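You operate a simulated robot arm through the tools that you are given. There is no shell and no other tool. Be economical: measure what you need, move in short steps, check, and stop when the job is done.

You run a simulated two-armed robot. Do the job below in one go: nothing can be reset, and whatever is moved stays where it is left.

TASK
Put one of the nuts from the wooden table on the top of the balancing bench. Open the green drawer, fetch the shaft stub from the wooden table and stand it in the inside of the green drawer and shut the drawer again. Open the tool stand drawer, take the vee block and leave it in the inside of the tool stand drawer, then shut the drawer. Fetch the hub from the top of the rusty drum and set it on the top of the blue cabinet. Do these in any order. Set down upright: shaft stub.

It is judged by the outcome, as a careful person would: the job done as asked, and still so three seconds after it is handed in. It fails if anything else is knocked over, pushed out of place, dropped, spilled or broken.

THE ROBOT
Two 7-joint arms with two-finger grippers on one trunk, on a base that drives. Base frame: it is fixed to the floor where the robot stands at the start and does not move with it; the origin is under the middle of the robot, x ahead of it, y to its left, z up; the surface under the hand at the start is at about z = 0.8. Units: m, degrees, N and s.
The left shoulder is at the start at [0.06, 0.123, 0.945], the right one opposite. With the tool pointing down near the work surface each hand reaches from about 0.36 to 0.8 m from the robot's upright axis, wherever it stands, measured 20 degrees to its own side. Places, roughly: green drawer [-0.7, 1.5, 0.7]; hub (8x8x5 cm) [-6.2, -6.1, 0.9]; inside of the green drawer [-0.7, 1.6, 0.7]; inside of the tool stand drawer [-2.1, -0.6, 0.7]; nut (3x3x2 cm) [0.7, 0.4, 0.8]; nut (4x3x2 cm) [0.8, 0.3, 0.8]; shaft stub [0.75, 0.75, 0.75]; tool stand drawer [-2.1, -0.6, 0.7]; top of the balancing bench [0.7, -1.7, 0.9]; top of the blue cabinet [-6.7, -3.5, 1.3]; vee block (6x5x5 cm) [0.7, 0.9, 0.8]. Payload 1.47 kg a hand.
The TCP of each hand is the grasp point between the finger pads, 0.016 m short of the fingertips. In the tool frame z runs along the fingers and y along their closing line. The gripper opens to 0.087 m. The gripper's body begins 0.055 m behind the TCP.
Orientation is told as [roll, pitch, yaw] about the base's x, y, z axes, in that order, counted from this pose: with the fingers straight down and closing along the base's y, the tool's x points along the base's -x, its y along +y and its z along -z.

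THE INTERFACE
- The arms move only by the tool nudge_tool. It takes "left_increments", "right_increments" or both (then of equal length, played together; a hand with none holds still); each is a list of rows, each an object of numbers (a shift or turn left out is 0, a gripper value left out holds the last): "dx", "dy", "dz": the shift along the base's x, y, z in units of 30 mm (1.0 is 30 mm); "ax", "ay", "az": the turn, a rotation vector about the base's x, y, z in units of 5 degrees (1.0 is 5 degrees); "grip": the closure, from 0 (fully open) to 1 (shut). In form: [{"dx": .., "dy": .., "dz": .., "ax": .., "ay": .., "az": .., "grip": ..}, ...]. A call has 1 to 20 rows; each row shifts and turns the commanded pose from where the row before left it. A call with a number of a shift or a turn outside -1 to 1 is refused whole. Rows are played at 5 a second. More than 0.05 m and 8.6 degrees between two rows, or a gripper value outside its range, and nothing of the call is played. A pose out of reach is approached as far as the arm can. The call stops where the force on the tool passes 40 N (or 10 N more than at its start, if that is more) or the arm is blocked; 0.2 s more then pass. Each finger travels about 0.153 m/s and halts on what it meets, pressing with about 28 N; the grip force reading is that of the motor and also rises with nothing between the fingers. The clock runs only during rows and for 0.2 s after the last one: add rows that do not move to give the fingers time. It gives the time, the measured TCP pose, the force on the tool (base axes), the opening and the grip force at its end, in the units of the frame above (readings bear some noise), with the torque about the TCP (base axes, N m) and any sound that the robot's microphone picked up, and new pictures: "pictures" is both (left out), scene, wrist or none (wrist: the cameras of the hands that moved).
- Cameras (640 x 400 px; columns grow to the right, rows downward): "scene" is now at [0.083, 0.02, 1.4972]; the picture's right is [0.25, -0.97, 0.00], its down [-0.75, -0.20, -0.63] and it looks along [0.61, 0.16, -0.77] (base axes); focal length 248 px, centre (320, 200). "left" rides on the left gripper at [0.073, -0.012, -0.09] in its tool frame; the picture's right is [0.16, 0.99, 0.00], its down [-0.72, 0.12, -0.68] and it looks along [-0.67, 0.11, 0.73] (tool axes); focal length 247 px, centre (320, 200). "right" rides on the right gripper at [0.073, 0.012, -0.09] in its tool frame; the picture's right is [-0.16, 0.99, 0.00], its down [-0.72, -0.12, -0.68] and it looks along [-0.67, -0.11, 0.73] (tool axes); focal length 247 px, centre (320, 200). There is no depth. A picture from a camera that has moved, and an enlarged one, comes with that camera's place and axes in the base frame and with its lens.
- lift_body(by): slides the trunk up (or, below 0, down) by that many m; the arms and the scene camera ride with it, the base frame stays. It gives what a move gives, with no picture.
- drive_base(legs): drives the robot by 1 to 6 legs, each [ahead, left, turn to the left] in m, m and degrees, along the robot's own axes; the way and the turn of a leg run together, so that a leg with both is an arc; at most 1.5 m and 180 degrees a leg. The arms and the cameras ride along, it lands a little off, and it stops where it bumps. It gives what a move gives, and a new picture of the scene camera.
- aim_head(pan, tilt): turns the head with the scene camera to pan (to the left, within 120 degrees either way) and tilt (down, from -29 to 69), counted from straight ahead of the robot. It gives what a move gives, and a new picture of the scene camera.
- zoom(camera, box): a new picture of the part [left, top, right, bottom] of that camera's present view, enlarged. No time passes.
- finish_job(): hands the job in; it is judged then, once.

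Work in short steps. Places have to be worked out from the pictures, the camera data and where the tool is seen: move nearer, look again, correct. Check each grasp and each placing, and mend what went wrong. You have 186 turns and 260 pictures in all, those below and enlarged ones among them. Open the grippers and draw the arms clear of the work before you hand the job in, unless the task says otherwise; then end with one line.

The tools are called after "Call:" as name(argument=value, ...) on one line, values as JSON. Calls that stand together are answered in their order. nudge_tool: Moves the arms, as the interface text tells. Its arguments: {"type":"object","properties":{"left_increments":{"type":"array"},"right_increments":{"type":"array"},"pictures":{"type":"string","enum":["both","scene","wrist","none"]}},"required":[]} The other tools are called the same way: lift_body (by) slides the trunk up or down; drive_base (legs) drives the base; aim_head (pan, tilt) turns the head that bears the scene camera; zoom (camera, box) takes an enlarged picture of a part of a camera's view; finish_job () hands the job in.

At the start:

```text
clock: 0.0
left_ee_pos: [0.4335, 0.4352, 1.0914]
left_tcp_rot: [0.0, -0.1, 0.0]
left_contact_force: [-0.6, -0.2, -1.3]
left_torque: [-0.01, 0.01, -0.01]
left_width: 0.0871
left_gripper_force: 0.0
right_ee_pos: [0.4622, -0.0511, 1.1384]
right_tcp_rot: [0.0, 0.0, -0.1]
right_contact_force: [0.3, 0.8, 0.1]
right_torque: [-0.02, -0.01, 0.01]
right_width: 0.0872
right_gripper_force: 0.0
trunk travel left (down, up): [-0.1, 0.13]
robot x, y, heading: [-0.0013, 0.002, 0.3]
head pan, tilt: [14.7, 50.6]
```

scene: 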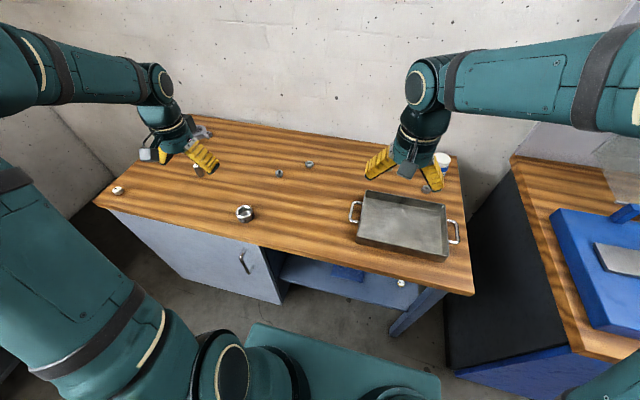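
right: 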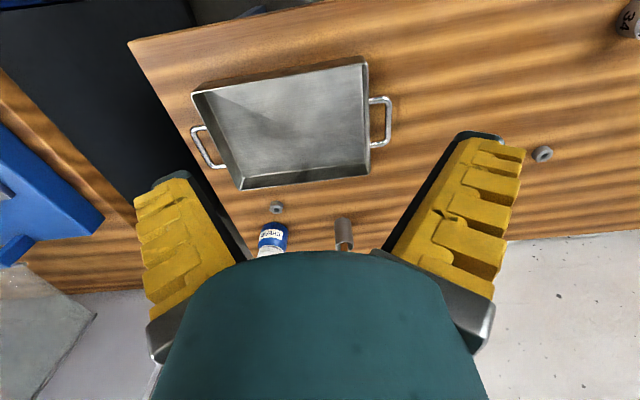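
left: 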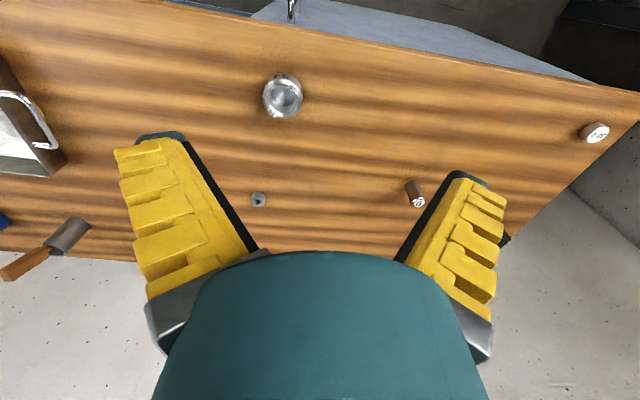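

I start by enlarging the scene and left wrist views to identify the objects on the table.

Call:
zoom(camera="scene", box=[90, 100, 350, 262])

Call:
zoom(camera="left", box=[240, 60, 640, 310])

```text
2.46 times, centred on (220, 181) of scene
camera zoom: at [0.083, 0.02, 1.4972], right [0.25, -0.97, 0.0], down [-0.75, -0.2, -0.63], along [0.61, 0.16, -0.77], focal length 610 px, centre (566, 247)
```

zoom: 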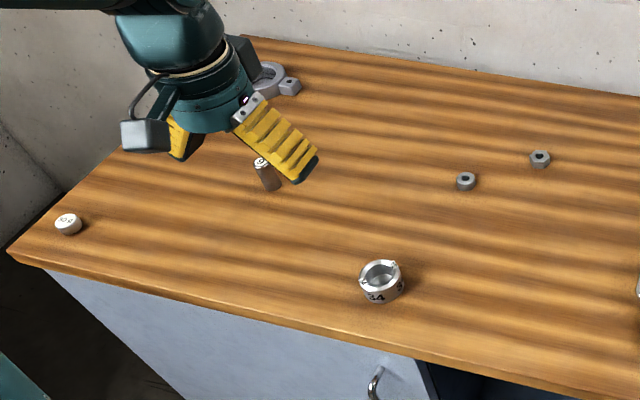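

```text
1.60 times, centred on (440, 185) of left
camera zoom: at [0.36, 0.4226, 1.1803], right [-0.16, 0.99, 0.0], down [0.72, 0.12, 0.68], along [0.67, 0.11, -0.73], focal length 395 px, centre (128, 224)
```

zoom: 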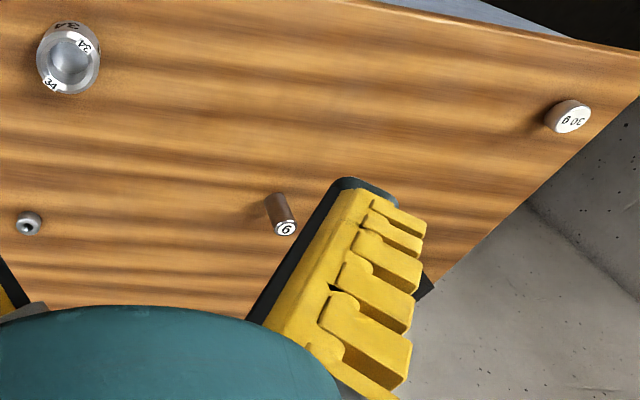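

The left arm hides the vee block region. I move the left hand to the right/back a bit to see.

Call:
nudge_tool(left_increments=[{"dx": -0.5, "dy": -1}, {"dx": -0.5, "dy": -1}, {"dx": -0.5, "dy": -1}, {"dx": -0.5, "dy": -1}, {"dy": -1}], pictures="none")

Call:
zoom(camera="scene", box=[90, 90, 350, 252])

```text
clock: 1.2
left_ee_pos: [0.3742, 0.2839, 1.0893]
left_tcp_rot: [0.0, -0.1, 0.1]
left_contact_force: [-0.4, -0.9, -0.8]
left_torque: [0.05, 0.0, 0.01]
left_width: 0.0872
left_gripper_force: 0.0
right_ee_pos: [0.4625, -0.0524, 1.1366]
right_tcp_rot: [0.0, -0.1, -0.1]
right_contact_force: [-0.2, -0.1, 0.0]
right_torque: [0.04, -0.02, 0.03]
right_width: 0.0872
right_gripper_force: 0.0
trunk travel left (down, up): [-0.1, 0.13]
robot x, y, heading: [-0.0022, 0.0029, -0.2]
head pan, tilt: [14.7, 50.6]
```

```text
2.46 times, centred on (220, 171) of scene
camera zoom: at [0.0834, 0.0194, 1.4972], right [0.25, -0.97, 0.0], down [-0.75, -0.2, -0.63], along [0.61, 0.16, -0.77], focal length 610 px, centre (566, 271)
```

zoom: 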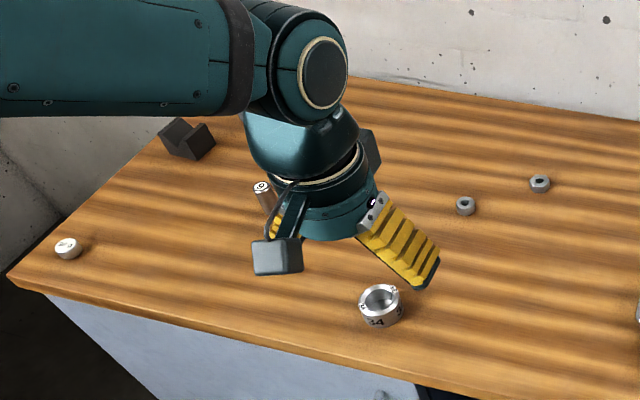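

I see the dark vee block at back-left. I raise the left hand and tuck it back, then look at the area around [0.75,0.75] for the shaft stub.

Call:
nudge_tool(left_increments=[{"dx": -0.5, "dy": -1, "dz": 0.5}, {"dx": -0.5, "dy": -1, "dz": 0.5}, {"dx": -0.5, "dy": -1, "dz": 0.5}, {"dx": 0, "dy": -0.5, "dz": 0.5}], pictures="none")

Call:
aim_head(pan=40, tilt=40)

```text
clock: 2.2
left_ee_pos: [0.3277, 0.1779, 1.1513]
left_tcp_rot: [0.0, -0.1, 0.0]
left_contact_force: [-0.2, -0.6, -0.2]
left_torque: [0.02, 0.0, -0.01]
left_width: 0.0873
left_gripper_force: 0.0
right_ee_pos: [0.4609, -0.052, 1.1378]
right_tcp_rot: [0.0, 0.0, 0.0]
right_contact_force: [0.5, 0.2, 0.0]
right_torque: [-0.01, 0.01, 0.0]
right_width: 0.0872
right_gripper_force: 0.0
trunk travel left (down, up): [-0.1, 0.13]
robot x, y, heading: [-0.001, -0.0019, 0.1]
head pan, tilt: [14.7, 50.6]
```

```text
clock: 3.1
left_ee_pos: [0.3275, 0.1792, 1.1519]
left_tcp_rot: [-0.1, 0.0, 0.0]
left_contact_force: [0.3, 0.0, 0.0]
left_torque: [-0.01, 0.0, 0.0]
left_width: 0.0872
left_gripper_force: 0.1
right_ee_pos: [0.4625, -0.0505, 1.1369]
right_tcp_rot: [0.0, 0.0, 0.0]
right_contact_force: [-0.5, 0.3, 0.5]
right_torque: [-0.01, 0.03, -0.01]
right_width: 0.0869
right_gripper_force: 0.2
trunk travel left (down, up): [-0.1, 0.13]
robot x, y, heading: [-0.0032, -0.0005, 0.1]
head pan, tilt: [40.0, 40.0]
camera scene: at [0.0743, 0.0552, 1.5122], right [0.64, -0.77, 0.0], down [-0.49, -0.41, -0.77], along [0.59, 0.49, -0.64], focal length 248 px, centre (320, 200)
```

scene: 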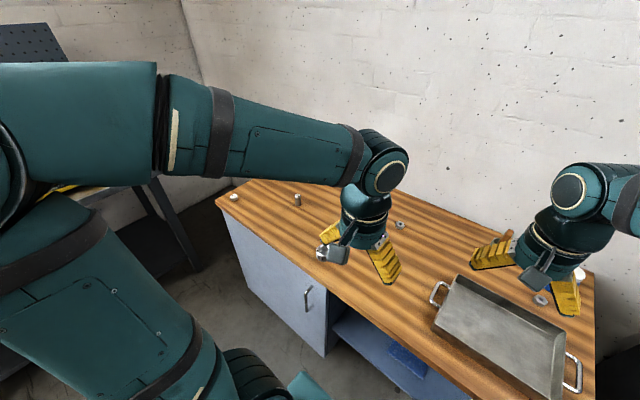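

The arm blocks the view; I'll swing the left hand out to the left, behind the view line.

Call:
nudge_tool(left_increments=[{"dy": 1, "dx": -0.4}, {"dy": 1, "dx": -0.4}, {"dy": 1, "dx": -0.4}, {"dy": 1, "dx": -0.4}, {"dy": 1, "dx": -0.4}, {"dy": 1, "dx": -0.4}, {"dy": 1, "dx": -0.3}, {"dy": 1}, {"dy": 1}, {"dy": 1}, {"dy": 1}, {"dy": 1}], pictures="none")

Call:
aim_head(pan=35, tilt=45)

```text
clock: 5.7
left_ee_pos: [0.2457, 0.5425, 1.1515]
left_tcp_rot: [0.0, 0.0, 0.0]
left_contact_force: [0.4, 0.5, 0.1]
left_torque: [-0.01, -0.03, -0.03]
left_width: 0.0869
left_gripper_force: 0.1
right_ee_pos: [0.4619, -0.0512, 1.1392]
right_tcp_rot: [0.0, 0.1, 0.1]
right_contact_force: [0.0, 0.6, 0.8]
right_torque: [-0.01, 0.02, 0.02]
right_width: 0.087
right_gripper_force: 0.1
trunk travel left (down, up): [-0.1, 0.13]
robot x, y, heading: [-0.0016, 0.0015, -0.0]
head pan, tilt: [40.0, 40.0]
```

```text
clock: 6.3
left_ee_pos: [0.2468, 0.5413, 1.1521]
left_tcp_rot: [0.1, 0.0, 0.1]
left_contact_force: [-0.4, 0.3, 0.6]
left_torque: [0.03, 0.0, -0.01]
left_width: 0.0871
left_gripper_force: 0.0
right_ee_pos: [0.4631, -0.0523, 1.1385]
right_tcp_rot: [0.0, -0.1, 0.0]
right_contact_force: [0.0, -0.2, 0.2]
right_torque: [-0.02, -0.01, 0.0]
right_width: 0.087
right_gripper_force: 0.1
trunk travel left (down, up): [-0.1, 0.13]
robot x, y, heading: [-0.0016, -0.0006, -0.1]
head pan, tilt: [35.0, 45.0]
camera scene: at [0.0757, 0.0472, 1.505], right [0.57, -0.82, 0.0], down [-0.58, -0.41, -0.71], along [0.58, 0.41, -0.71], focal length 248 px, centre (320, 200)
```

scene: 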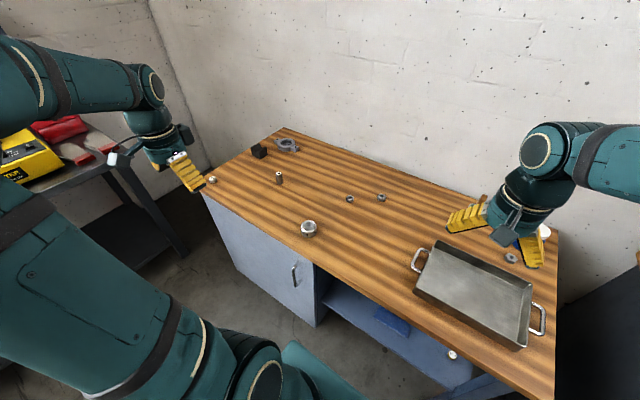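

Now the table's left part is fully visible; zoom for detail.

Call:
zoom(camera="scene", box=[190, 120, 350, 220])

Call:
zoom(camera="scene", box=[320, 170, 640, 370])

```text
4.00 times, centred on (270, 170) of scene
camera zoom: at [0.0757, 0.0472, 1.505], right [0.57, -0.82, 0.0], down [-0.58, -0.41, -0.71], along [0.58, 0.41, -0.71], focal length 992 px, centre (520, 320)
```

zoom: 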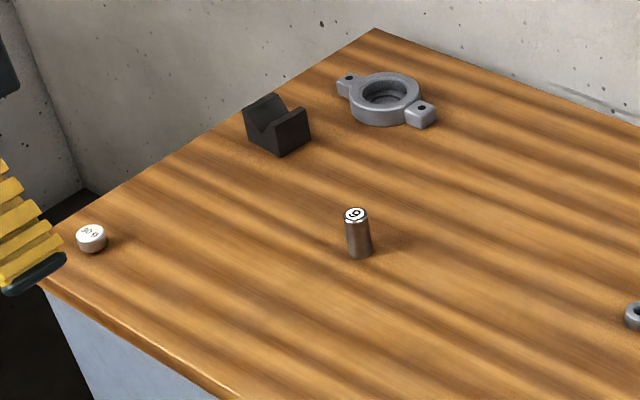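

```text
2.00 times, centred on (480, 270) of scene
camera zoom: at [0.0757, 0.0472, 1.505], right [0.57, -0.82, 0.0], down [-0.58, -0.41, -0.71], along [0.58, 0.41, -0.71], focal length 496 px, centre (0, 60)
```

zoom: 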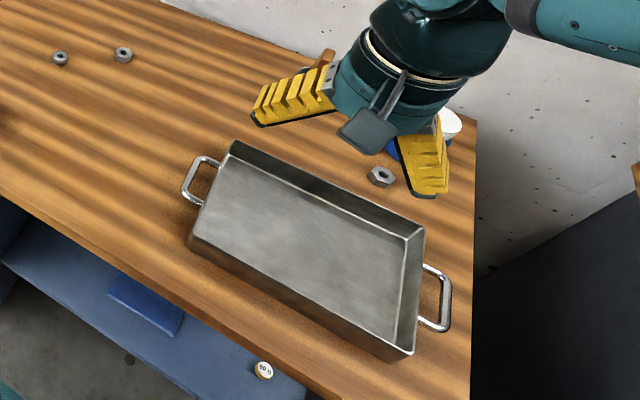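

The "6" brown cylinder at about (0.64, 0.655), top z≈0.85, is the shaft stub (upright); the nut is at about (0.73, 0.355). I move the left hand forward and drive left 0.45 m, ahead 0.05 m, to reach both.

Call:
nudge_tool(left_increments=[{"dy": -1, "dx": 0.5}, {"dy": -1, "dx": 0.5}, {"dy": -1, "dx": 0.5}, {"dy": -1, "dx": 0.5}, {"dy": -1, "dx": 0.5}, {"dy": -1, "dx": 0.5}, {"dy": -1, "dx": 0.5}], pictures="none")

Call:
drive_base(legs=[[0.05, 0.45, 0]])

Call:
nudge_tool(left_increments=[{}], right_increments=[{}], pictures="wrist")

```text
clock: 8.0
left_ee_pos: [0.352, 0.3301, 1.1525]
left_tcp_rot: [0.0, 0.0, 0.0]
left_contact_force: [0.1, -0.8, -0.5]
left_torque: [0.02, 0.01, 0.01]
left_width: 0.0869
left_gripper_force: 0.0
right_ee_pos: [0.4639, -0.0507, 1.1377]
right_tcp_rot: [0.0, 0.1, -0.1]
right_contact_force: [-1.1, 0.4, -0.1]
right_torque: [-0.01, 0.01, 0.0]
right_width: 0.0868
right_gripper_force: 0.0
trunk travel left (down, up): [-0.1, 0.13]
robot x, y, heading: [0.0013, -0.0011, -0.1]
head pan, tilt: [35.0, 45.0]
```

```text
clock: 12.3
left_ee_pos: [0.3985, 0.7713, 1.1513]
left_tcp_rot: [0.1, 0.0, 0.3]
left_contact_force: [0.4, 0.3, -0.5]
left_torque: [-0.02, 0.0, 0.01]
left_width: 0.0869
left_gripper_force: 0.1
right_ee_pos: [0.5119, 0.3897, 1.1388]
right_tcp_rot: [0.0, 0.1, 0.2]
right_contact_force: [0.1, -0.3, 0.6]
right_torque: [-0.01, 0.01, 0.03]
right_width: 0.087
right_gripper_force: 0.0
trunk travel left (down, up): [-0.1, 0.13]
robot x, y, heading: [0.0495, 0.4389, 0.3]
head pan, tilt: [35.0, 45.0]
camera scene: at [0.1238, 0.486, 1.505], right [0.58, -0.82, 0.0], down [-0.58, -0.41, -0.71], along [0.58, 0.41, -0.71], focal length 248 px, centre (320, 200)
```

scene: 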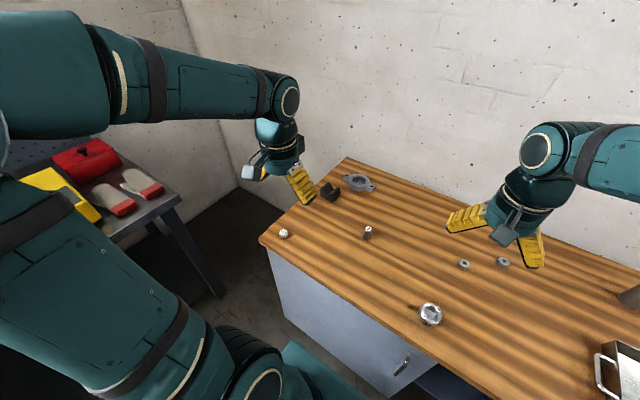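

```text
clock: 12.7
left_ee_pos: [0.3993, 0.7721, 1.1518]
left_tcp_rot: [0.0, 0.0, 0.4]
left_contact_force: [0.5, 0.0, 0.1]
left_torque: [-0.05, 0.01, 0.0]
left_width: 0.0873
left_gripper_force: 0.0
right_ee_pos: [0.5103, 0.3888, 1.1368]
right_tcp_rot: [0.0, -0.1, 0.3]
right_contact_force: [-0.3, 0.4, -0.5]
right_torque: [-0.02, 0.05, -0.01]
right_width: 0.0871
right_gripper_force: 0.0
trunk travel left (down, up): [-0.1, 0.13]
robot x, y, heading: [0.049, 0.4332, 0.5]
head pan, tilt: [35.0, 45.0]
camera right: at [0.4374, 0.399, 1.2281], right [0.15, 0.99, 0.0], down [0.72, -0.11, 0.68], along [0.67, -0.1, -0.73], focal length 247 px, centre (320, 200)
camera left: at [0.3256, 0.7579, 1.2416], right [-0.16, 0.99, 0.0], down [0.72, 0.12, 0.68], along [0.67, 0.11, -0.73], focal length 247 px, centre (320, 200)
```

right: 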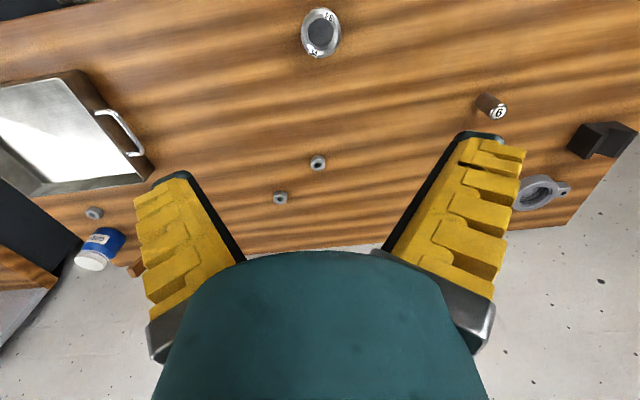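
left: 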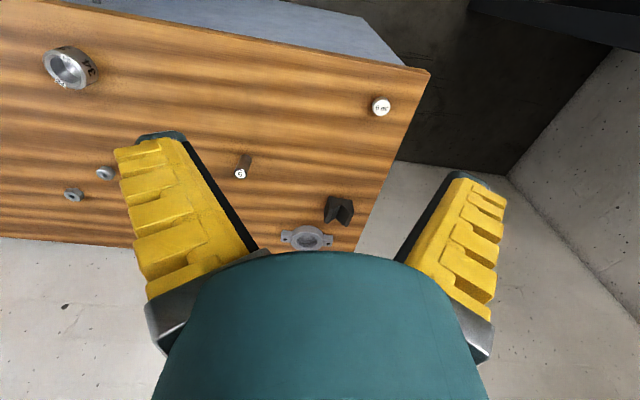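

Nut 1 sits at ≈(0.719, 0.353), stub at ≈(0.641, 0.648). I bring both hands above them.

Call:
nudge_tool(left_increments=[{"dx": 0.9, "dy": -0.46, "dz": -0.6}, {"dx": 0.9, "dy": -0.46, "dz": -0.6}, {"dx": 0.9, "dy": -0.46, "dz": -0.6}, {"dx": 0.9, "dy": -0.46, "dz": -0.6}, {"dx": 0.9, "dy": -0.46, "dz": -0.6}, {"dx": 0.9, "dy": -0.46, "dz": -0.6}, {"dx": 0.9, "dy": -0.46, "dz": -0.6}, {"dx": 0.9, "dy": -0.46, "dz": -0.6}, {"dx": 0.87, "dy": -0.46, "dz": -0.6}], right_increments=[{"dx": 0.77, "dy": -0.13, "dz": -0.88}, {"dx": 0.77, "dy": -0.13, "dz": -0.88}, {"dx": 0.77, "dy": -0.13, "dz": -0.88}, {"dx": 0.77, "dy": -0.13, "dz": -0.88}, {"dx": 0.77, "dy": -0.13, "dz": -0.88}, {"dx": 0.77, "dy": -0.13, "dz": -0.88}, {"dx": 0.77, "dy": -0.13, "dz": -0.88}, {"dx": 0.77, "dy": -0.13, "dz": -0.88}, {"dx": 0.77, "dy": -0.13, "dz": -0.8}], pictures="wrist")

```text
clock: 14.7
left_ee_pos: [0.6423, 0.6443, 0.9883]
left_tcp_rot: [0.0, 0.1, 0.4]
left_contact_force: [0.2, -0.3, -0.6]
left_torque: [-0.01, 0.0, 0.01]
left_width: 0.0871
left_gripper_force: 0.0
right_ee_pos: [0.7208, 0.3556, 0.9015]
right_tcp_rot: [0.0, 0.1, 0.3]
right_contact_force: [0.4, 0.0, 0.9]
right_torque: [0.01, 0.0, -0.01]
right_width: 0.0872
right_gripper_force: 0.1
trunk travel left (down, up): [-0.1, 0.13]
robot x, y, heading: [0.0519, 0.4361, 0.3]
head pan, tilt: [35.0, 45.0]
camera right: at [0.6473, 0.3651, 0.992], right [0.15, 0.99, 0.0], down [0.72, -0.11, 0.68], along [0.67, -0.1, -0.73], focal length 247 px, centre (320, 200)
camera left: at [0.5688, 0.6325, 1.0791], right [-0.16, 0.99, 0.0], down [0.72, 0.12, 0.68], along [0.67, 0.11, -0.73], focal length 247 px, centre (320, 200)
```

right: 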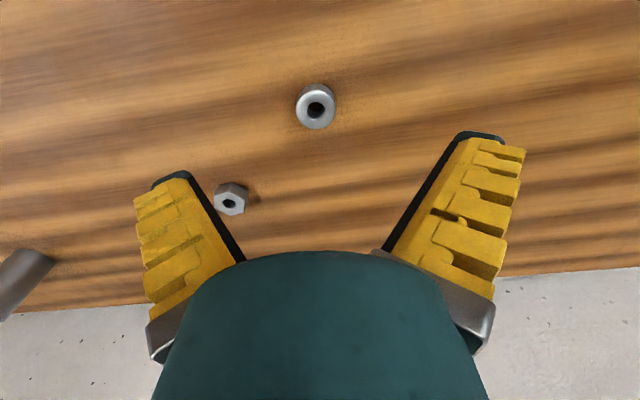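
left: 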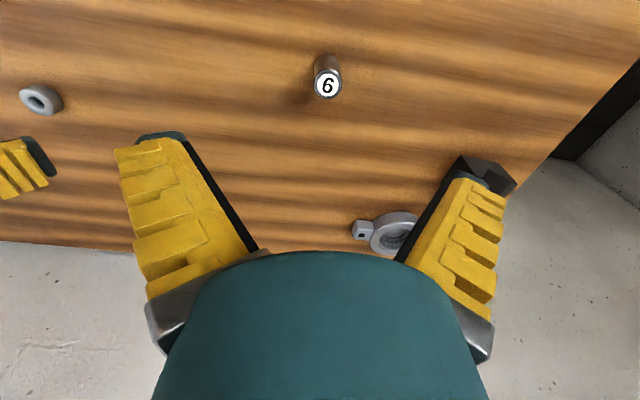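

Nut 1 is round; the hexagonal one at ≈(0.80, 0.252) is clearly a nut, so I'll take that. Zoom to see its flats and the stub.

Call:
zoom(camera="right", box=[190, 160, 270, 240])

Call:
zoom(camera="left", box=[260, 30, 400, 130])

```text
5.00 times, centred on (230, 200) of right
camera zoom: at [0.6473, 0.3651, 0.992], right [0.15, 0.99, 0.0], down [0.72, -0.11, 0.68], along [0.67, -0.1, -0.73], focal length 1235 px, centre (770, 200)
```

zoom: 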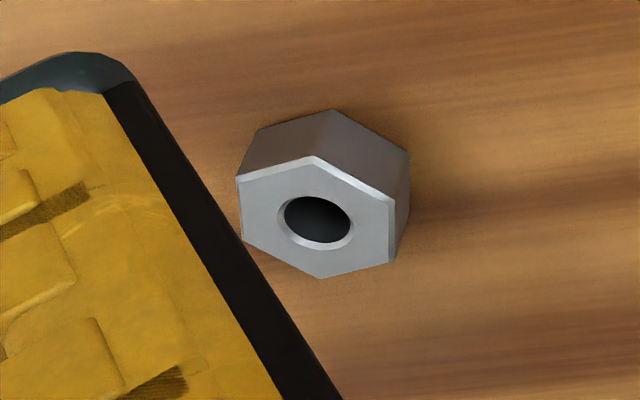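

```text
4.00 times, centred on (330, 80) of left
camera zoom: at [0.5688, 0.6325, 1.0791], right [-0.16, 0.99, 0.0], down [0.72, 0.12, 0.68], along [0.67, 0.11, -0.73], focal length 988 px, centre (280, 680)
```

zoom: 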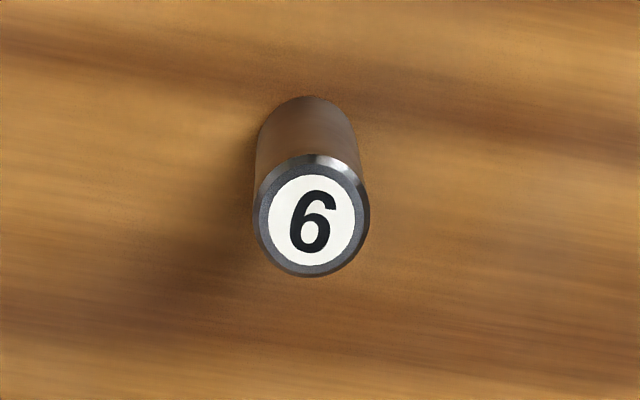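

Flats of the hex nut face y; table surface is ≈0.80. Left descends over the stub; right shifts over the hex nut and descends partly.

Call:
nudge_tool(left_increments=[{"dy": 0.15, "dx": -0.05, "dz": -0.75}, {"dz": -0.75}, {"dz": -0.75}, {"dz": -0.75}, {"dz": -0.75}, {"dz": -0.75}, {"dz": -0.75}], right_increments=[{"dx": 0.65, "dy": -0.86}, {"dx": 0.65, "dy": -0.86}, {"dx": 0.65, "dy": -0.86}, {"dx": 0.65, "dy": -0.86}, {"dz": -0.6}, {"dz": -0.6}, {"dz": -0.6}], pictures="wrist")

```text
clock: 16.3
left_ee_pos: [0.6407, 0.6523, 0.833]
left_tcp_rot: [-0.1, 0.1, 0.3]
left_contact_force: [0.0, -0.6, 0.5]
left_torque: [-0.01, 0.05, 0.0]
left_width: 0.0869
left_gripper_force: 0.1
right_ee_pos: [0.7969, 0.2511, 0.8476]
right_tcp_rot: [0.0, 0.0, 0.3]
right_contact_force: [-0.3, 0.2, 0.2]
right_torque: [0.01, 0.01, 0.01]
right_width: 0.087
right_gripper_force: 0.1
trunk travel left (down, up): [-0.1, 0.13]
robot x, y, heading: [0.0474, 0.4389, 0.1]
head pan, tilt: [35.0, 45.0]
camera right: at [0.7228, 0.2616, 0.9374], right [0.15, 0.99, 0.0], down [0.72, -0.11, 0.68], along [0.67, -0.1, -0.73], focal length 247 px, centre (320, 200)
camera left: at [0.5669, 0.6385, 0.9217], right [-0.16, 0.99, 0.0], down [0.72, 0.12, 0.68], along [0.67, 0.11, -0.73], focal length 247 px, centre (320, 200)
```

right: 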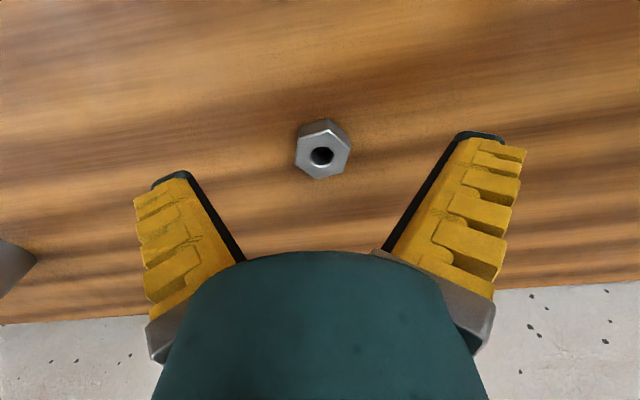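
left: 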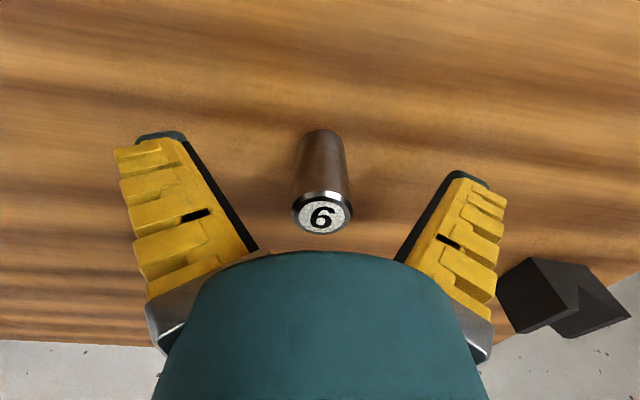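

Both are centred. Close left on the stub; lower right 28 mm and close on the nut.

Call:
nudge_tool(left_increments=[{"grip": 0.5}, {"grip": 1}, {}, {}, {}, {}, {}], right_increments=[{"dz": -0.45}, {"dz": -0.45}, {"grip": 0.5}, {"grip": 1}, {}, {}, {}], pictures="none")

Call:
nudge_tool(left_increments=[{"dz": 0.7}, {"dz": 0.7}, {"dz": 0.7}, {"dz": 0.7}, {"dz": 0.7}, {"dz": 0.7}], right_increments=[{"dz": 0.7}, {"dz": 0.7}, {"dz": 0.7}, {"dz": 0.7}, {"dz": 0.7}, {"dz": 0.7}], pictures="wrist")

```text
clock: 17.9
left_ee_pos: [0.6401, 0.6516, 0.833]
left_tcp_rot: [0.0, 0.0, 0.3]
left_contact_force: [0.1, -1.0, -0.5]
left_torque: [-0.01, -0.04, 0.02]
left_width: 0.0194
left_gripper_force: 28.7
right_ee_pos: [0.7967, 0.2511, 0.822]
right_tcp_rot: [0.0, -0.2, 0.3]
right_contact_force: [2.3, -0.7, 4.2]
right_torque: [-0.03, -0.15, -0.01]
right_width: 0.0246
right_gripper_force: 27.8
trunk travel left (down, up): [-0.1, 0.13]
robot x, y, heading: [0.047, 0.4368, 0.3]
head pan, tilt: [35.0, 45.0]
```

```text
clock: 19.3
left_ee_pos: [0.6408, 0.651, 0.9578]
left_tcp_rot: [0.0, 0.0, 0.4]
left_contact_force: [-0.4, -0.6, -3.0]
left_torque: [-0.02, 0.01, -0.01]
left_width: 0.019
left_gripper_force: 28.2
right_ee_pos: [0.797, 0.2516, 0.9476]
right_tcp_rot: [0.1, 0.0, 0.3]
right_contact_force: [-0.3, 0.0, -1.0]
right_torque: [-0.01, 0.01, 0.0]
right_width: 0.0237
right_gripper_force: 28.3
trunk travel left (down, up): [-0.1, 0.13]
robot x, y, heading: [0.0468, 0.4364, 0.4]
head pan, tilt: [35.0, 45.0]
camera right: at [0.7243, 0.2614, 1.0373], right [0.15, 0.99, 0.0], down [0.72, -0.11, 0.68], along [0.67, -0.1, -0.73], focal length 247 px, centre (320, 200)
camera left: at [0.5664, 0.6383, 1.0465], right [-0.16, 0.99, 0.0], down [0.72, 0.12, 0.68], along [0.67, 0.11, -0.73], focal length 247 px, centre (320, 200)
```

right: 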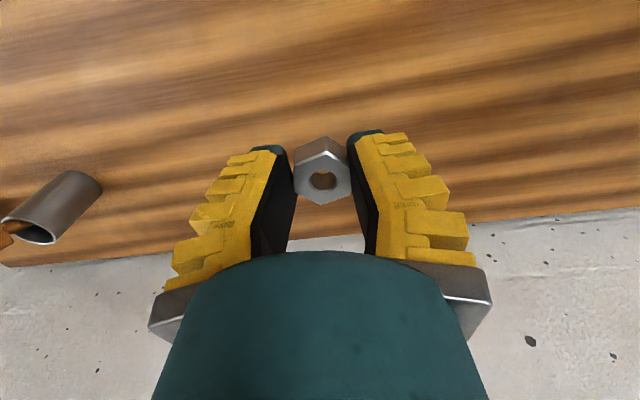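
left: 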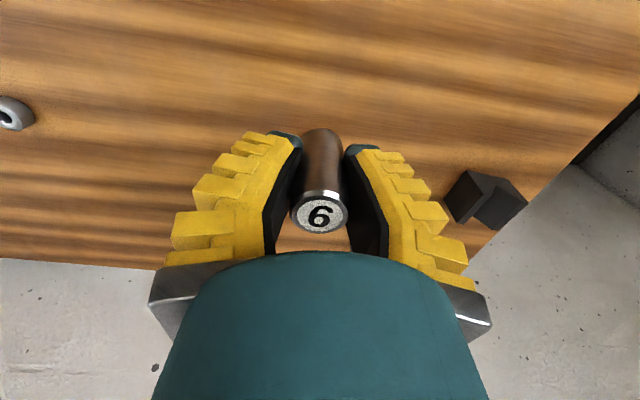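

Both grasped. I raise and retract both hands for travelling.

Call:
nudge_tool(left_increments=[{"dz": 0.9}, {"dz": 0.9}, {"dx": -0.9, "dz": 0.6}, {"dx": -0.9, "dz": 0.6}, {"dx": -0.9, "dz": 0.6}, {"dx": -0.9, "dz": 0.6}, {"dx": -0.9}, {"dx": -0.9}, {"dx": -0.9}, {"dx": -0.9}, {"dx": -0.9}], right_increments=[{"dz": 0.9}, {"dz": 0.9}, {"dx": -1, "dz": 0.6}, {"dx": -1, "dz": 0.6}, {"dx": -1, "dz": 0.6}, {"dx": -1, "dz": 0.6}, {"dx": -1}, {"dx": -1}, {"dx": -1}, {"dx": -1}, {"dx": -1}], pictures="none")

Call:
aim_head(pan=-60, tilt=35)

```text
clock: 21.7
left_ee_pos: [0.3971, 0.6509, 1.087]
left_tcp_rot: [0.0, 0.0, 0.3]
left_contact_force: [-0.9, 0.3, -1.5]
left_torque: [0.01, -0.01, 0.01]
left_width: 0.0184
left_gripper_force: 28.1
right_ee_pos: [0.5271, 0.2531, 1.0746]
right_tcp_rot: [0.0, -0.2, 0.3]
right_contact_force: [0.3, -0.1, -0.9]
right_torque: [0.0, -0.02, -0.02]
right_width: 0.0219
right_gripper_force: 27.6
trunk travel left (down, up): [-0.1, 0.13]
robot x, y, heading: [0.0492, 0.4417, 0.2]
head pan, tilt: [35.0, 45.0]
```

```text
clock: 23.4
left_ee_pos: [0.3991, 0.651, 1.086]
left_tcp_rot: [0.0, 0.0, 0.4]
left_contact_force: [-0.2, 0.3, -1.3]
left_torque: [-0.01, 0.0, -0.02]
left_width: 0.0181
left_gripper_force: 28.1
right_ee_pos: [0.527, 0.2523, 1.0737]
right_tcp_rot: [0.0, 0.0, 0.2]
right_contact_force: [0.4, -0.9, -1.4]
right_torque: [0.03, 0.02, 0.01]
right_width: 0.0213
right_gripper_force: 27.9
trunk travel left (down, up): [-0.1, 0.13]
robot x, y, heading: [0.0483, 0.4385, 0.4]
head pan, tilt: [-60.0, 35.0]
camera scene: at [0.102, 0.3628, 1.5198], right [-0.86, -0.51, 0.0], down [-0.29, 0.5, -0.82], along [0.41, -0.71, -0.57], focal length 248 px, centre (320, 200)
```

scene: 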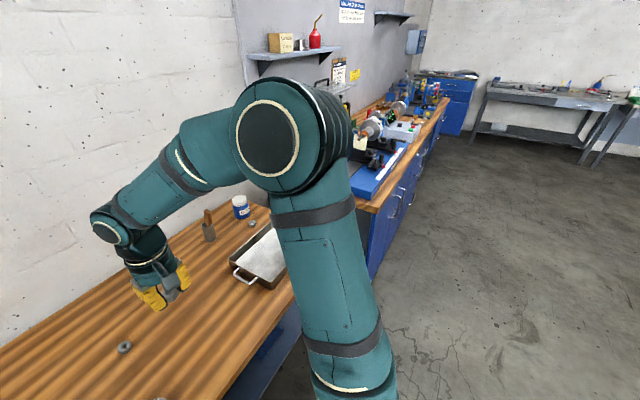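

The aisle is clear. I back off and slide right along the tables toward the balancing bench.

Call:
drive_base(legs=[[-0.2, 0, 0], [0, -1.4, 0]])

Call:
aim_head(pan=-25, tilt=40)

```text
clock: 37.3
left_ee_pos: [0.205, -0.7756, 1.0863]
left_tcp_rot: [0.0, 0.0, 0.0]
left_contact_force: [-0.9, -0.7, -1.7]
left_torque: [-0.01, 0.03, 0.01]
left_width: 0.016
left_gripper_force: 27.9
right_ee_pos: [0.3327, -1.1765, 1.0751]
right_tcp_rot: [-0.1, 0.1, -0.1]
right_contact_force: [-0.3, -0.1, -0.6]
right_torque: [-0.02, -0.01, -0.01]
right_width: 0.0208
right_gripper_force: 28.2
trunk travel left (down, up): [-0.1, 0.13]
robot x, y, heading: [-0.1462, -0.9873, -0.2]
head pan, tilt: [-60.0, 35.0]
camera scene: at [-0.0932, -1.0619, 1.5198], right [-0.87, -0.5, 0.0], down [-0.29, 0.5, -0.82], along [0.41, -0.71, -0.57], focal length 248 px, centre (320, 200)
```

scene: 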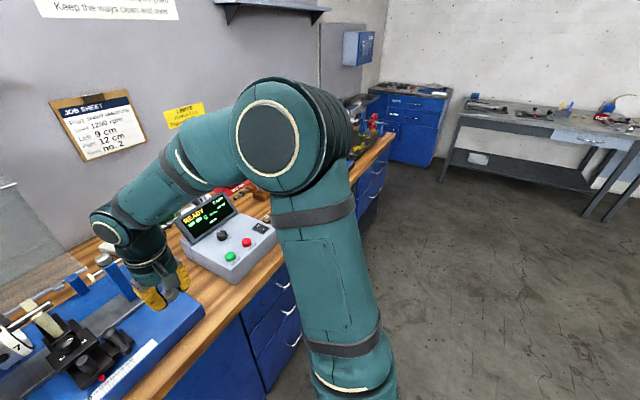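

```text
clock: 38.3
left_ee_pos: [0.2052, -0.7749, 1.087]
left_tcp_rot: [0.0, 0.0, 0.0]
left_contact_force: [-0.4, 0.1, -1.6]
left_torque: [-0.01, 0.06, 0.0]
left_width: 0.0157
left_gripper_force: 27.7
right_ee_pos: [0.3324, -1.1754, 1.0734]
right_tcp_rot: [0.0, 0.0, 0.0]
right_contact_force: [0.6, 0.0, -0.7]
right_torque: [-0.05, -0.01, 0.0]
right_width: 0.0204
right_gripper_force: 28.0
trunk travel left (down, up): [-0.1, 0.13]
robot x, y, heading: [-0.1471, -0.9845, -0.4]
head pan, tilt: [-25.0, 40.0]
camera scene: at [-0.0601, -1.0216, 1.5122], right [-0.42, -0.91, 0.0], down [-0.58, 0.27, -0.77], along [0.69, -0.33, -0.64], focal length 248 px, centre (320, 200)
```

scene: 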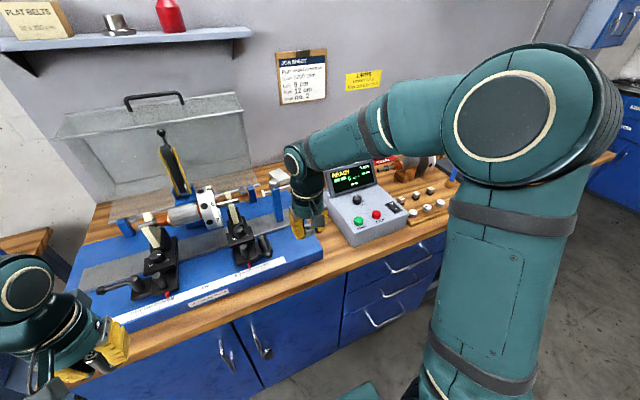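

The grip openings keep shrinking; I check the wrist cameras for slipping.

Call:
zoom(camera="left", box=[220, 100, 420, 260])

Call:
zoom(camera="right", box=[220, 100, 420, 260])

Call:
zoom(camera="scene", box=[240, 130, 480, 280])

```text
2.50 times, centred on (320, 180) of left
camera zoom: at [0.1313, -0.7878, 1.1758], right [-0.16, 0.99, 0.0], down [0.72, 0.12, 0.68], along [0.67, 0.11, -0.73], focal length 617 px, centre (320, 250)
```

zoom: 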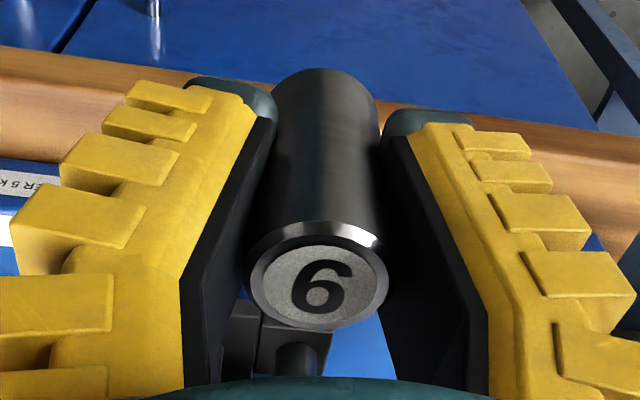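

```text
2.50 times, centred on (320, 180) of right
camera zoom: at [0.259, -1.165, 1.1638], right [0.16, 0.99, 0.0], down [0.72, -0.12, 0.68], along [0.67, -0.11, -0.73], focal length 617 px, centre (320, 250)
```

zoom: 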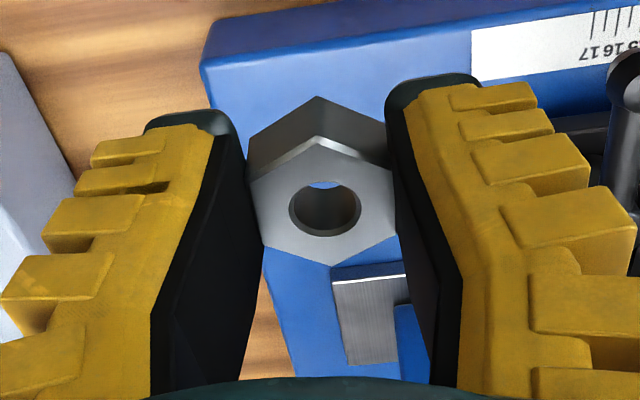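

```text
2.67 times, centred on (360, 205) of scene
camera zoom: at [-0.0601, -1.0216, 1.5122], right [-0.42, -0.91, 0.0], down [-0.58, 0.27, -0.77], along [0.69, -0.33, -0.64], focal length 661 px, centre (213, 187)
```

zoom: 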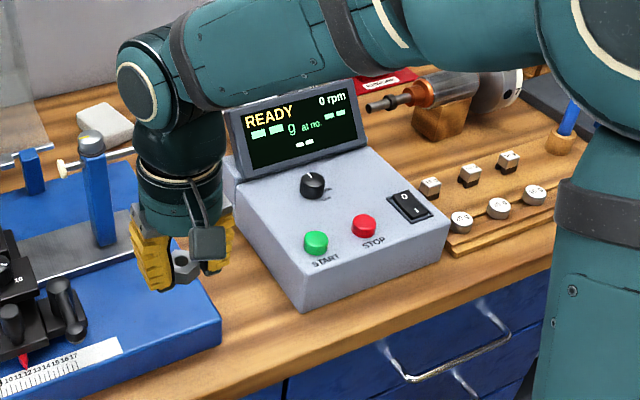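

Both are firmly held (pads just compress). I drive further right to find free space on the bench top around y≈-1.7.

Call:
drive_base(legs=[[0, -0.7, 0]])

```text
clock: 44.8
left_ee_pos: [0.2055, -1.4638, 1.0857]
left_tcp_rot: [0.0, 0.0, 0.1]
left_contact_force: [-0.9, 0.0, -1.9]
left_torque: [0.03, -0.01, 0.03]
left_width: 0.0153
left_gripper_force: 28.1
right_ee_pos: [0.3332, -1.8628, 1.0734]
right_tcp_rot: [0.0, 0.0, 0.1]
right_contact_force: [-0.7, -0.3, -0.7]
right_torque: [-0.04, 0.0, -0.02]
right_width: 0.0206
right_gripper_force: 28.2
trunk travel left (down, up): [-0.1, 0.13]
robot x, y, heading: [-0.1434, -1.6725, 0.0]
head pan, tilt: [-25.0, 40.0]
camera scene: at [-0.0597, -1.7103, 1.5122], right [-0.42, -0.91, 0.0], down [-0.58, 0.27, -0.77], along [0.69, -0.32, -0.64], focal length 248 px, centre (320, 200)
```

scene: 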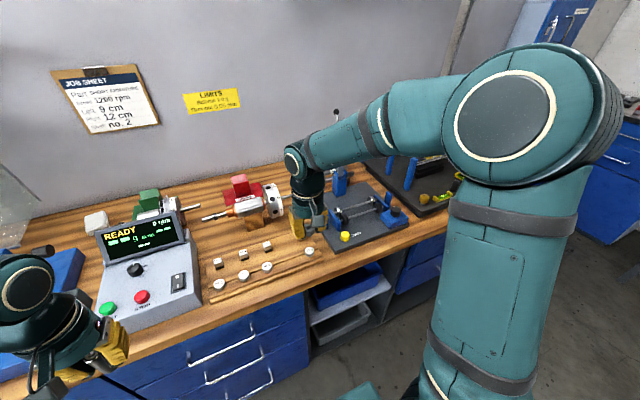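

Zoom on the bench top for a free patch.

Call:
zoom(camera="scene", box=[80, 160, 400, 360])

Call:
nudge_tool(right_increments=[{}], pictures="wrist")

```text
2.00 times, centred on (240, 260) of scene
camera zoom: at [-0.0597, -1.7103, 1.5122], right [-0.42, -0.91, 0.0], down [-0.58, 0.27, -0.77], along [0.69, -0.32, -0.64], focal length 496 px, centre (480, 80)
```

zoom: 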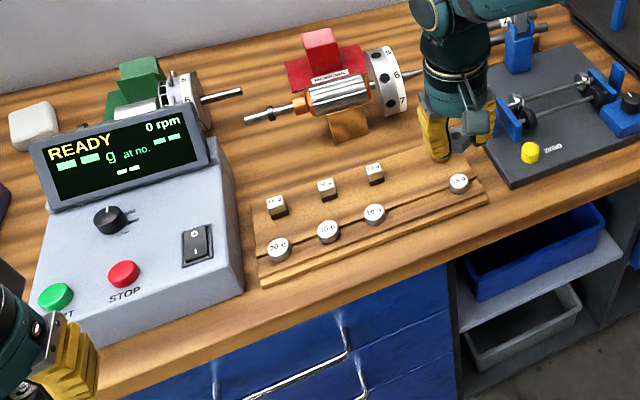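

```text
clock: 45.2
left_ee_pos: [0.2043, -1.4648, 1.0862]
left_tcp_rot: [-0.1, 0.1, 0.1]
left_contact_force: [-0.3, -0.5, -2.5]
left_torque: [-0.03, -0.01, -0.01]
left_width: 0.0151
left_gripper_force: 28.0
right_ee_pos: [0.3317, -1.8625, 1.0738]
right_tcp_rot: [0.0, 0.1, 0.1]
right_contact_force: [0.3, 0.0, -0.9]
right_torque: [0.0, 0.0, 0.0]
right_width: 0.0203
right_gripper_force: 27.5
trunk travel left (down, up): [-0.1, 0.13]
robot x, y, heading: [-0.1472, -1.6743, 0.2]
head pan, tilt: [-25.0, 40.0]
camera right: at [0.2598, -1.8526, 1.1637], right [0.16, 0.99, 0.0], down [0.72, -0.11, 0.68], along [0.67, -0.11, -0.73], focal length 247 px, centre (320, 200)
```

right: 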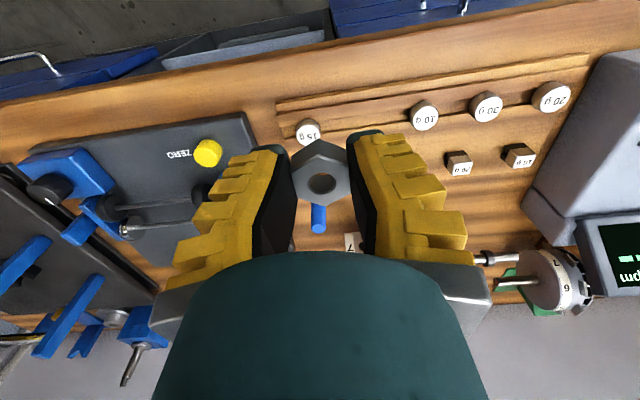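

A free wood strip lies in front of the weights tray. I move the right hand over it at ≈(0.34, -1.77) and look closer.

Call:
nudge_tool(right_increments=[{"dy": 0.8, "dx": -0.3}, {"dy": 0.8, "dx": -0.3}, {"dy": 0.8}, {"dy": 0.8}, {"dz": -0.8}, {"dz": -0.8}, {"dz": -0.8}])

Call:
zoom(camera="scene", box=[160, 200, 320, 300])

```text
clock: 46.8
left_ee_pos: [0.2055, -1.4636, 1.0857]
left_tcp_rot: [0.0, 0.0, 0.0]
left_contact_force: [0.5, -0.7, -1.8]
left_torque: [0.0, 0.0, 0.01]
left_width: 0.015
left_gripper_force: 28.0
right_ee_pos: [0.3142, -1.7643, 1.0023]
right_tcp_rot: [0.0, -0.1, 0.2]
right_contact_force: [0.7, -0.1, -0.6]
right_torque: [-0.02, -0.01, 0.01]
right_width: 0.0205
right_gripper_force: 28.4
trunk travel left (down, up): [-0.1, 0.13]
robot x, y, heading: [-0.1458, -1.6755, 0.1]
head pan, tilt: [-25.0, 40.0]
camera scene: at [-0.059, -1.7102, 1.5122], right [-0.42, -0.91, 0.0], down [-0.58, 0.27, -0.77], along [0.69, -0.32, -0.64], focal length 248 px, centre (320, 200)
camera right: at [0.2417, -1.7546, 1.0924], right [0.16, 0.99, 0.0], down [0.72, -0.11, 0.68], along [0.67, -0.11, -0.73], focal length 247 px, centre (320, 200)
```

scene: 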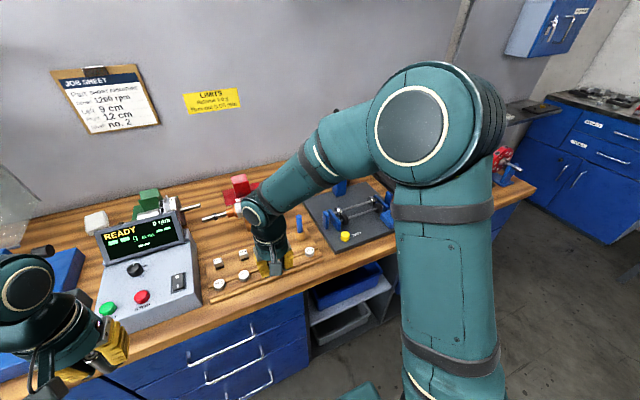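
right: 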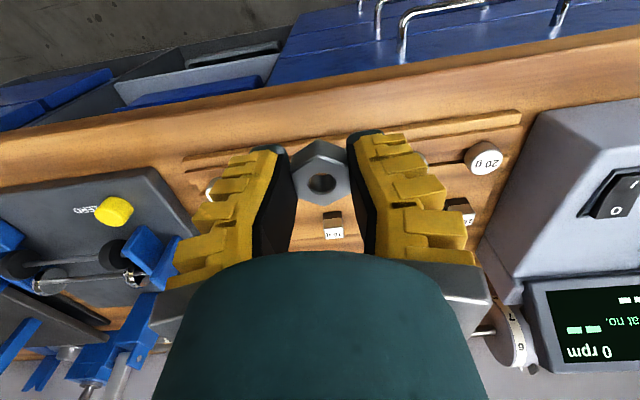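

```text
4.00 times, centred on (240, 250) of scene
camera zoom: at [-0.059, -1.7102, 1.5122], right [-0.42, -0.91, 0.0], down [-0.58, 0.27, -0.77], along [0.69, -0.32, -0.64], focal length 992 px, centre (640, 0)
```

zoom: 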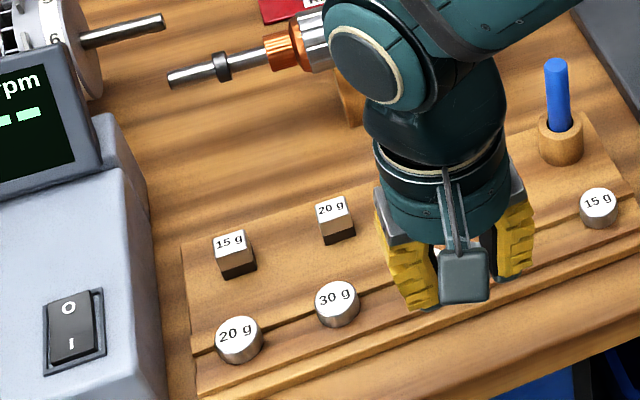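

I zoom to distinguish the bench's front face from the strip.

Call:
zoom(camera="right", box=[180, 50, 340, 190])

Call:
zoom(camera="right", box=[320, 60, 520, 260])

```text
2.86 times, centred on (260, 120) of right
camera zoom: at [0.2417, -1.7546, 1.0924], right [0.16, 0.99, 0.0], down [0.72, -0.11, 0.68], along [0.67, -0.11, -0.73], focal length 706 px, centre (491, 429)
```

zoom: 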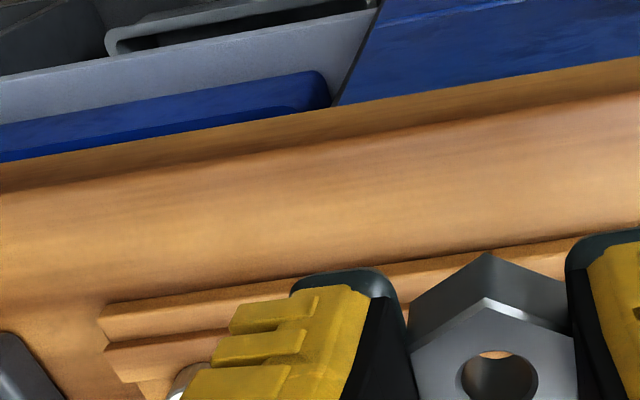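

```text
2.00 times, centred on (420, 160) of right
camera zoom: at [0.2417, -1.7546, 1.0924], right [0.16, 0.99, 0.0], down [0.72, -0.11, 0.68], along [0.67, -0.11, -0.73], focal length 494 px, centre (120, 280)
```

zoom: 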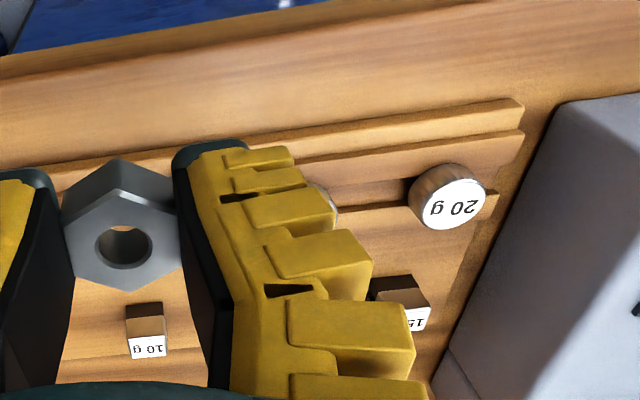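

The strip is only ~5 cm wide. The wood behind the tray (≈(0.555,-1.66)) is roomier, so I raise and move there and look.

Call:
nudge_tool(right_increments=[{"dz": 1}, {"dz": 1}, {"dx": 0.893, "dy": 0.386}, {"dx": 0.893, "dy": 0.386}, {"dx": 0.893, "dy": 0.386}, {"dx": 0.893, "dy": 0.386}, {"dx": 0.893, "dy": 0.386}, {"dx": 0.893, "dy": 0.386}, {"dx": 0.893, "dy": 0.386}, {"dx": 0.893, "dy": 0.386}, {"dx": 0.893, "dy": 0.386}])

Call:
zoom(camera="scene", box=[150, 160, 310, 260])

```text
clock: 49.2
left_ee_pos: [0.2047, -1.4627, 1.0854]
left_tcp_rot: [0.0, 0.2, 0.0]
left_contact_force: [0.7, 0.2, -2.3]
left_torque: [-0.01, 0.01, -0.02]
left_width: 0.0147
left_gripper_force: 27.8
right_ee_pos: [0.5551, -1.6626, 1.0595]
right_tcp_rot: [0.1, 0.2, 0.1]
right_contact_force: [0.1, -0.3, -1.0]
right_torque: [-0.02, 0.01, 0.02]
right_width: 0.0206
right_gripper_force: 27.8
trunk travel left (down, up): [-0.1, 0.13]
robot x, y, heading: [-0.1477, -1.6748, 0.2]
head pan, tilt: [-25.0, 40.0]
camera scene: at [-0.0584, -1.7096, 1.5121], right [-0.42, -0.91, 0.0], down [-0.58, 0.27, -0.77], along [0.69, -0.32, -0.64], focal length 248 px, centre (320, 200)
camera right: at [0.4829, -1.6522, 1.1491], right [0.16, 0.99, 0.0], down [0.73, -0.11, 0.68], along [0.67, -0.11, -0.73], focal length 247 px, centre (320, 200)
```

scene: 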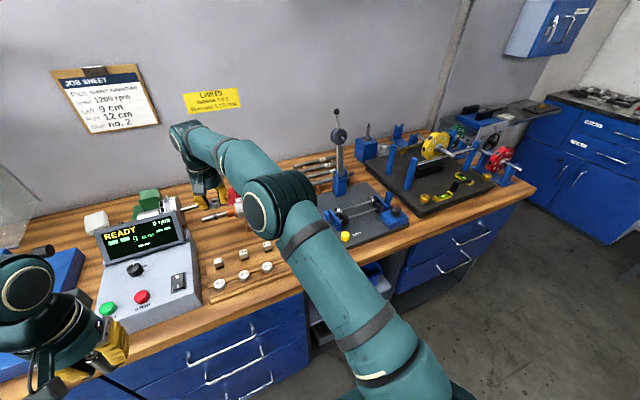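
right: 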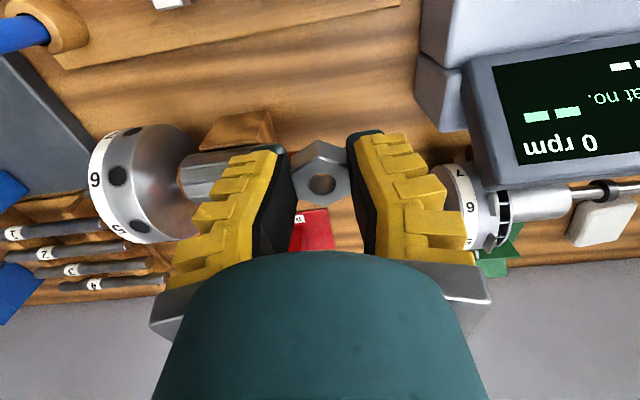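

```text
4.00 times, centred on (230, 210) of scene
camera zoom: at [-0.0584, -1.7096, 1.5121], right [-0.42, -0.91, 0.0], down [-0.58, 0.27, -0.77], along [0.69, -0.32, -0.64], focal length 992 px, centre (680, 160)
```

zoom: 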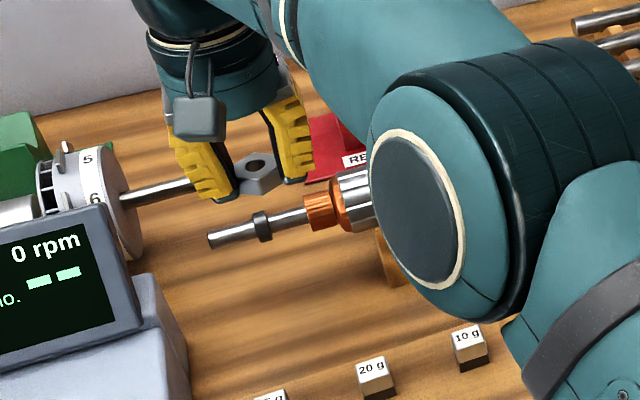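

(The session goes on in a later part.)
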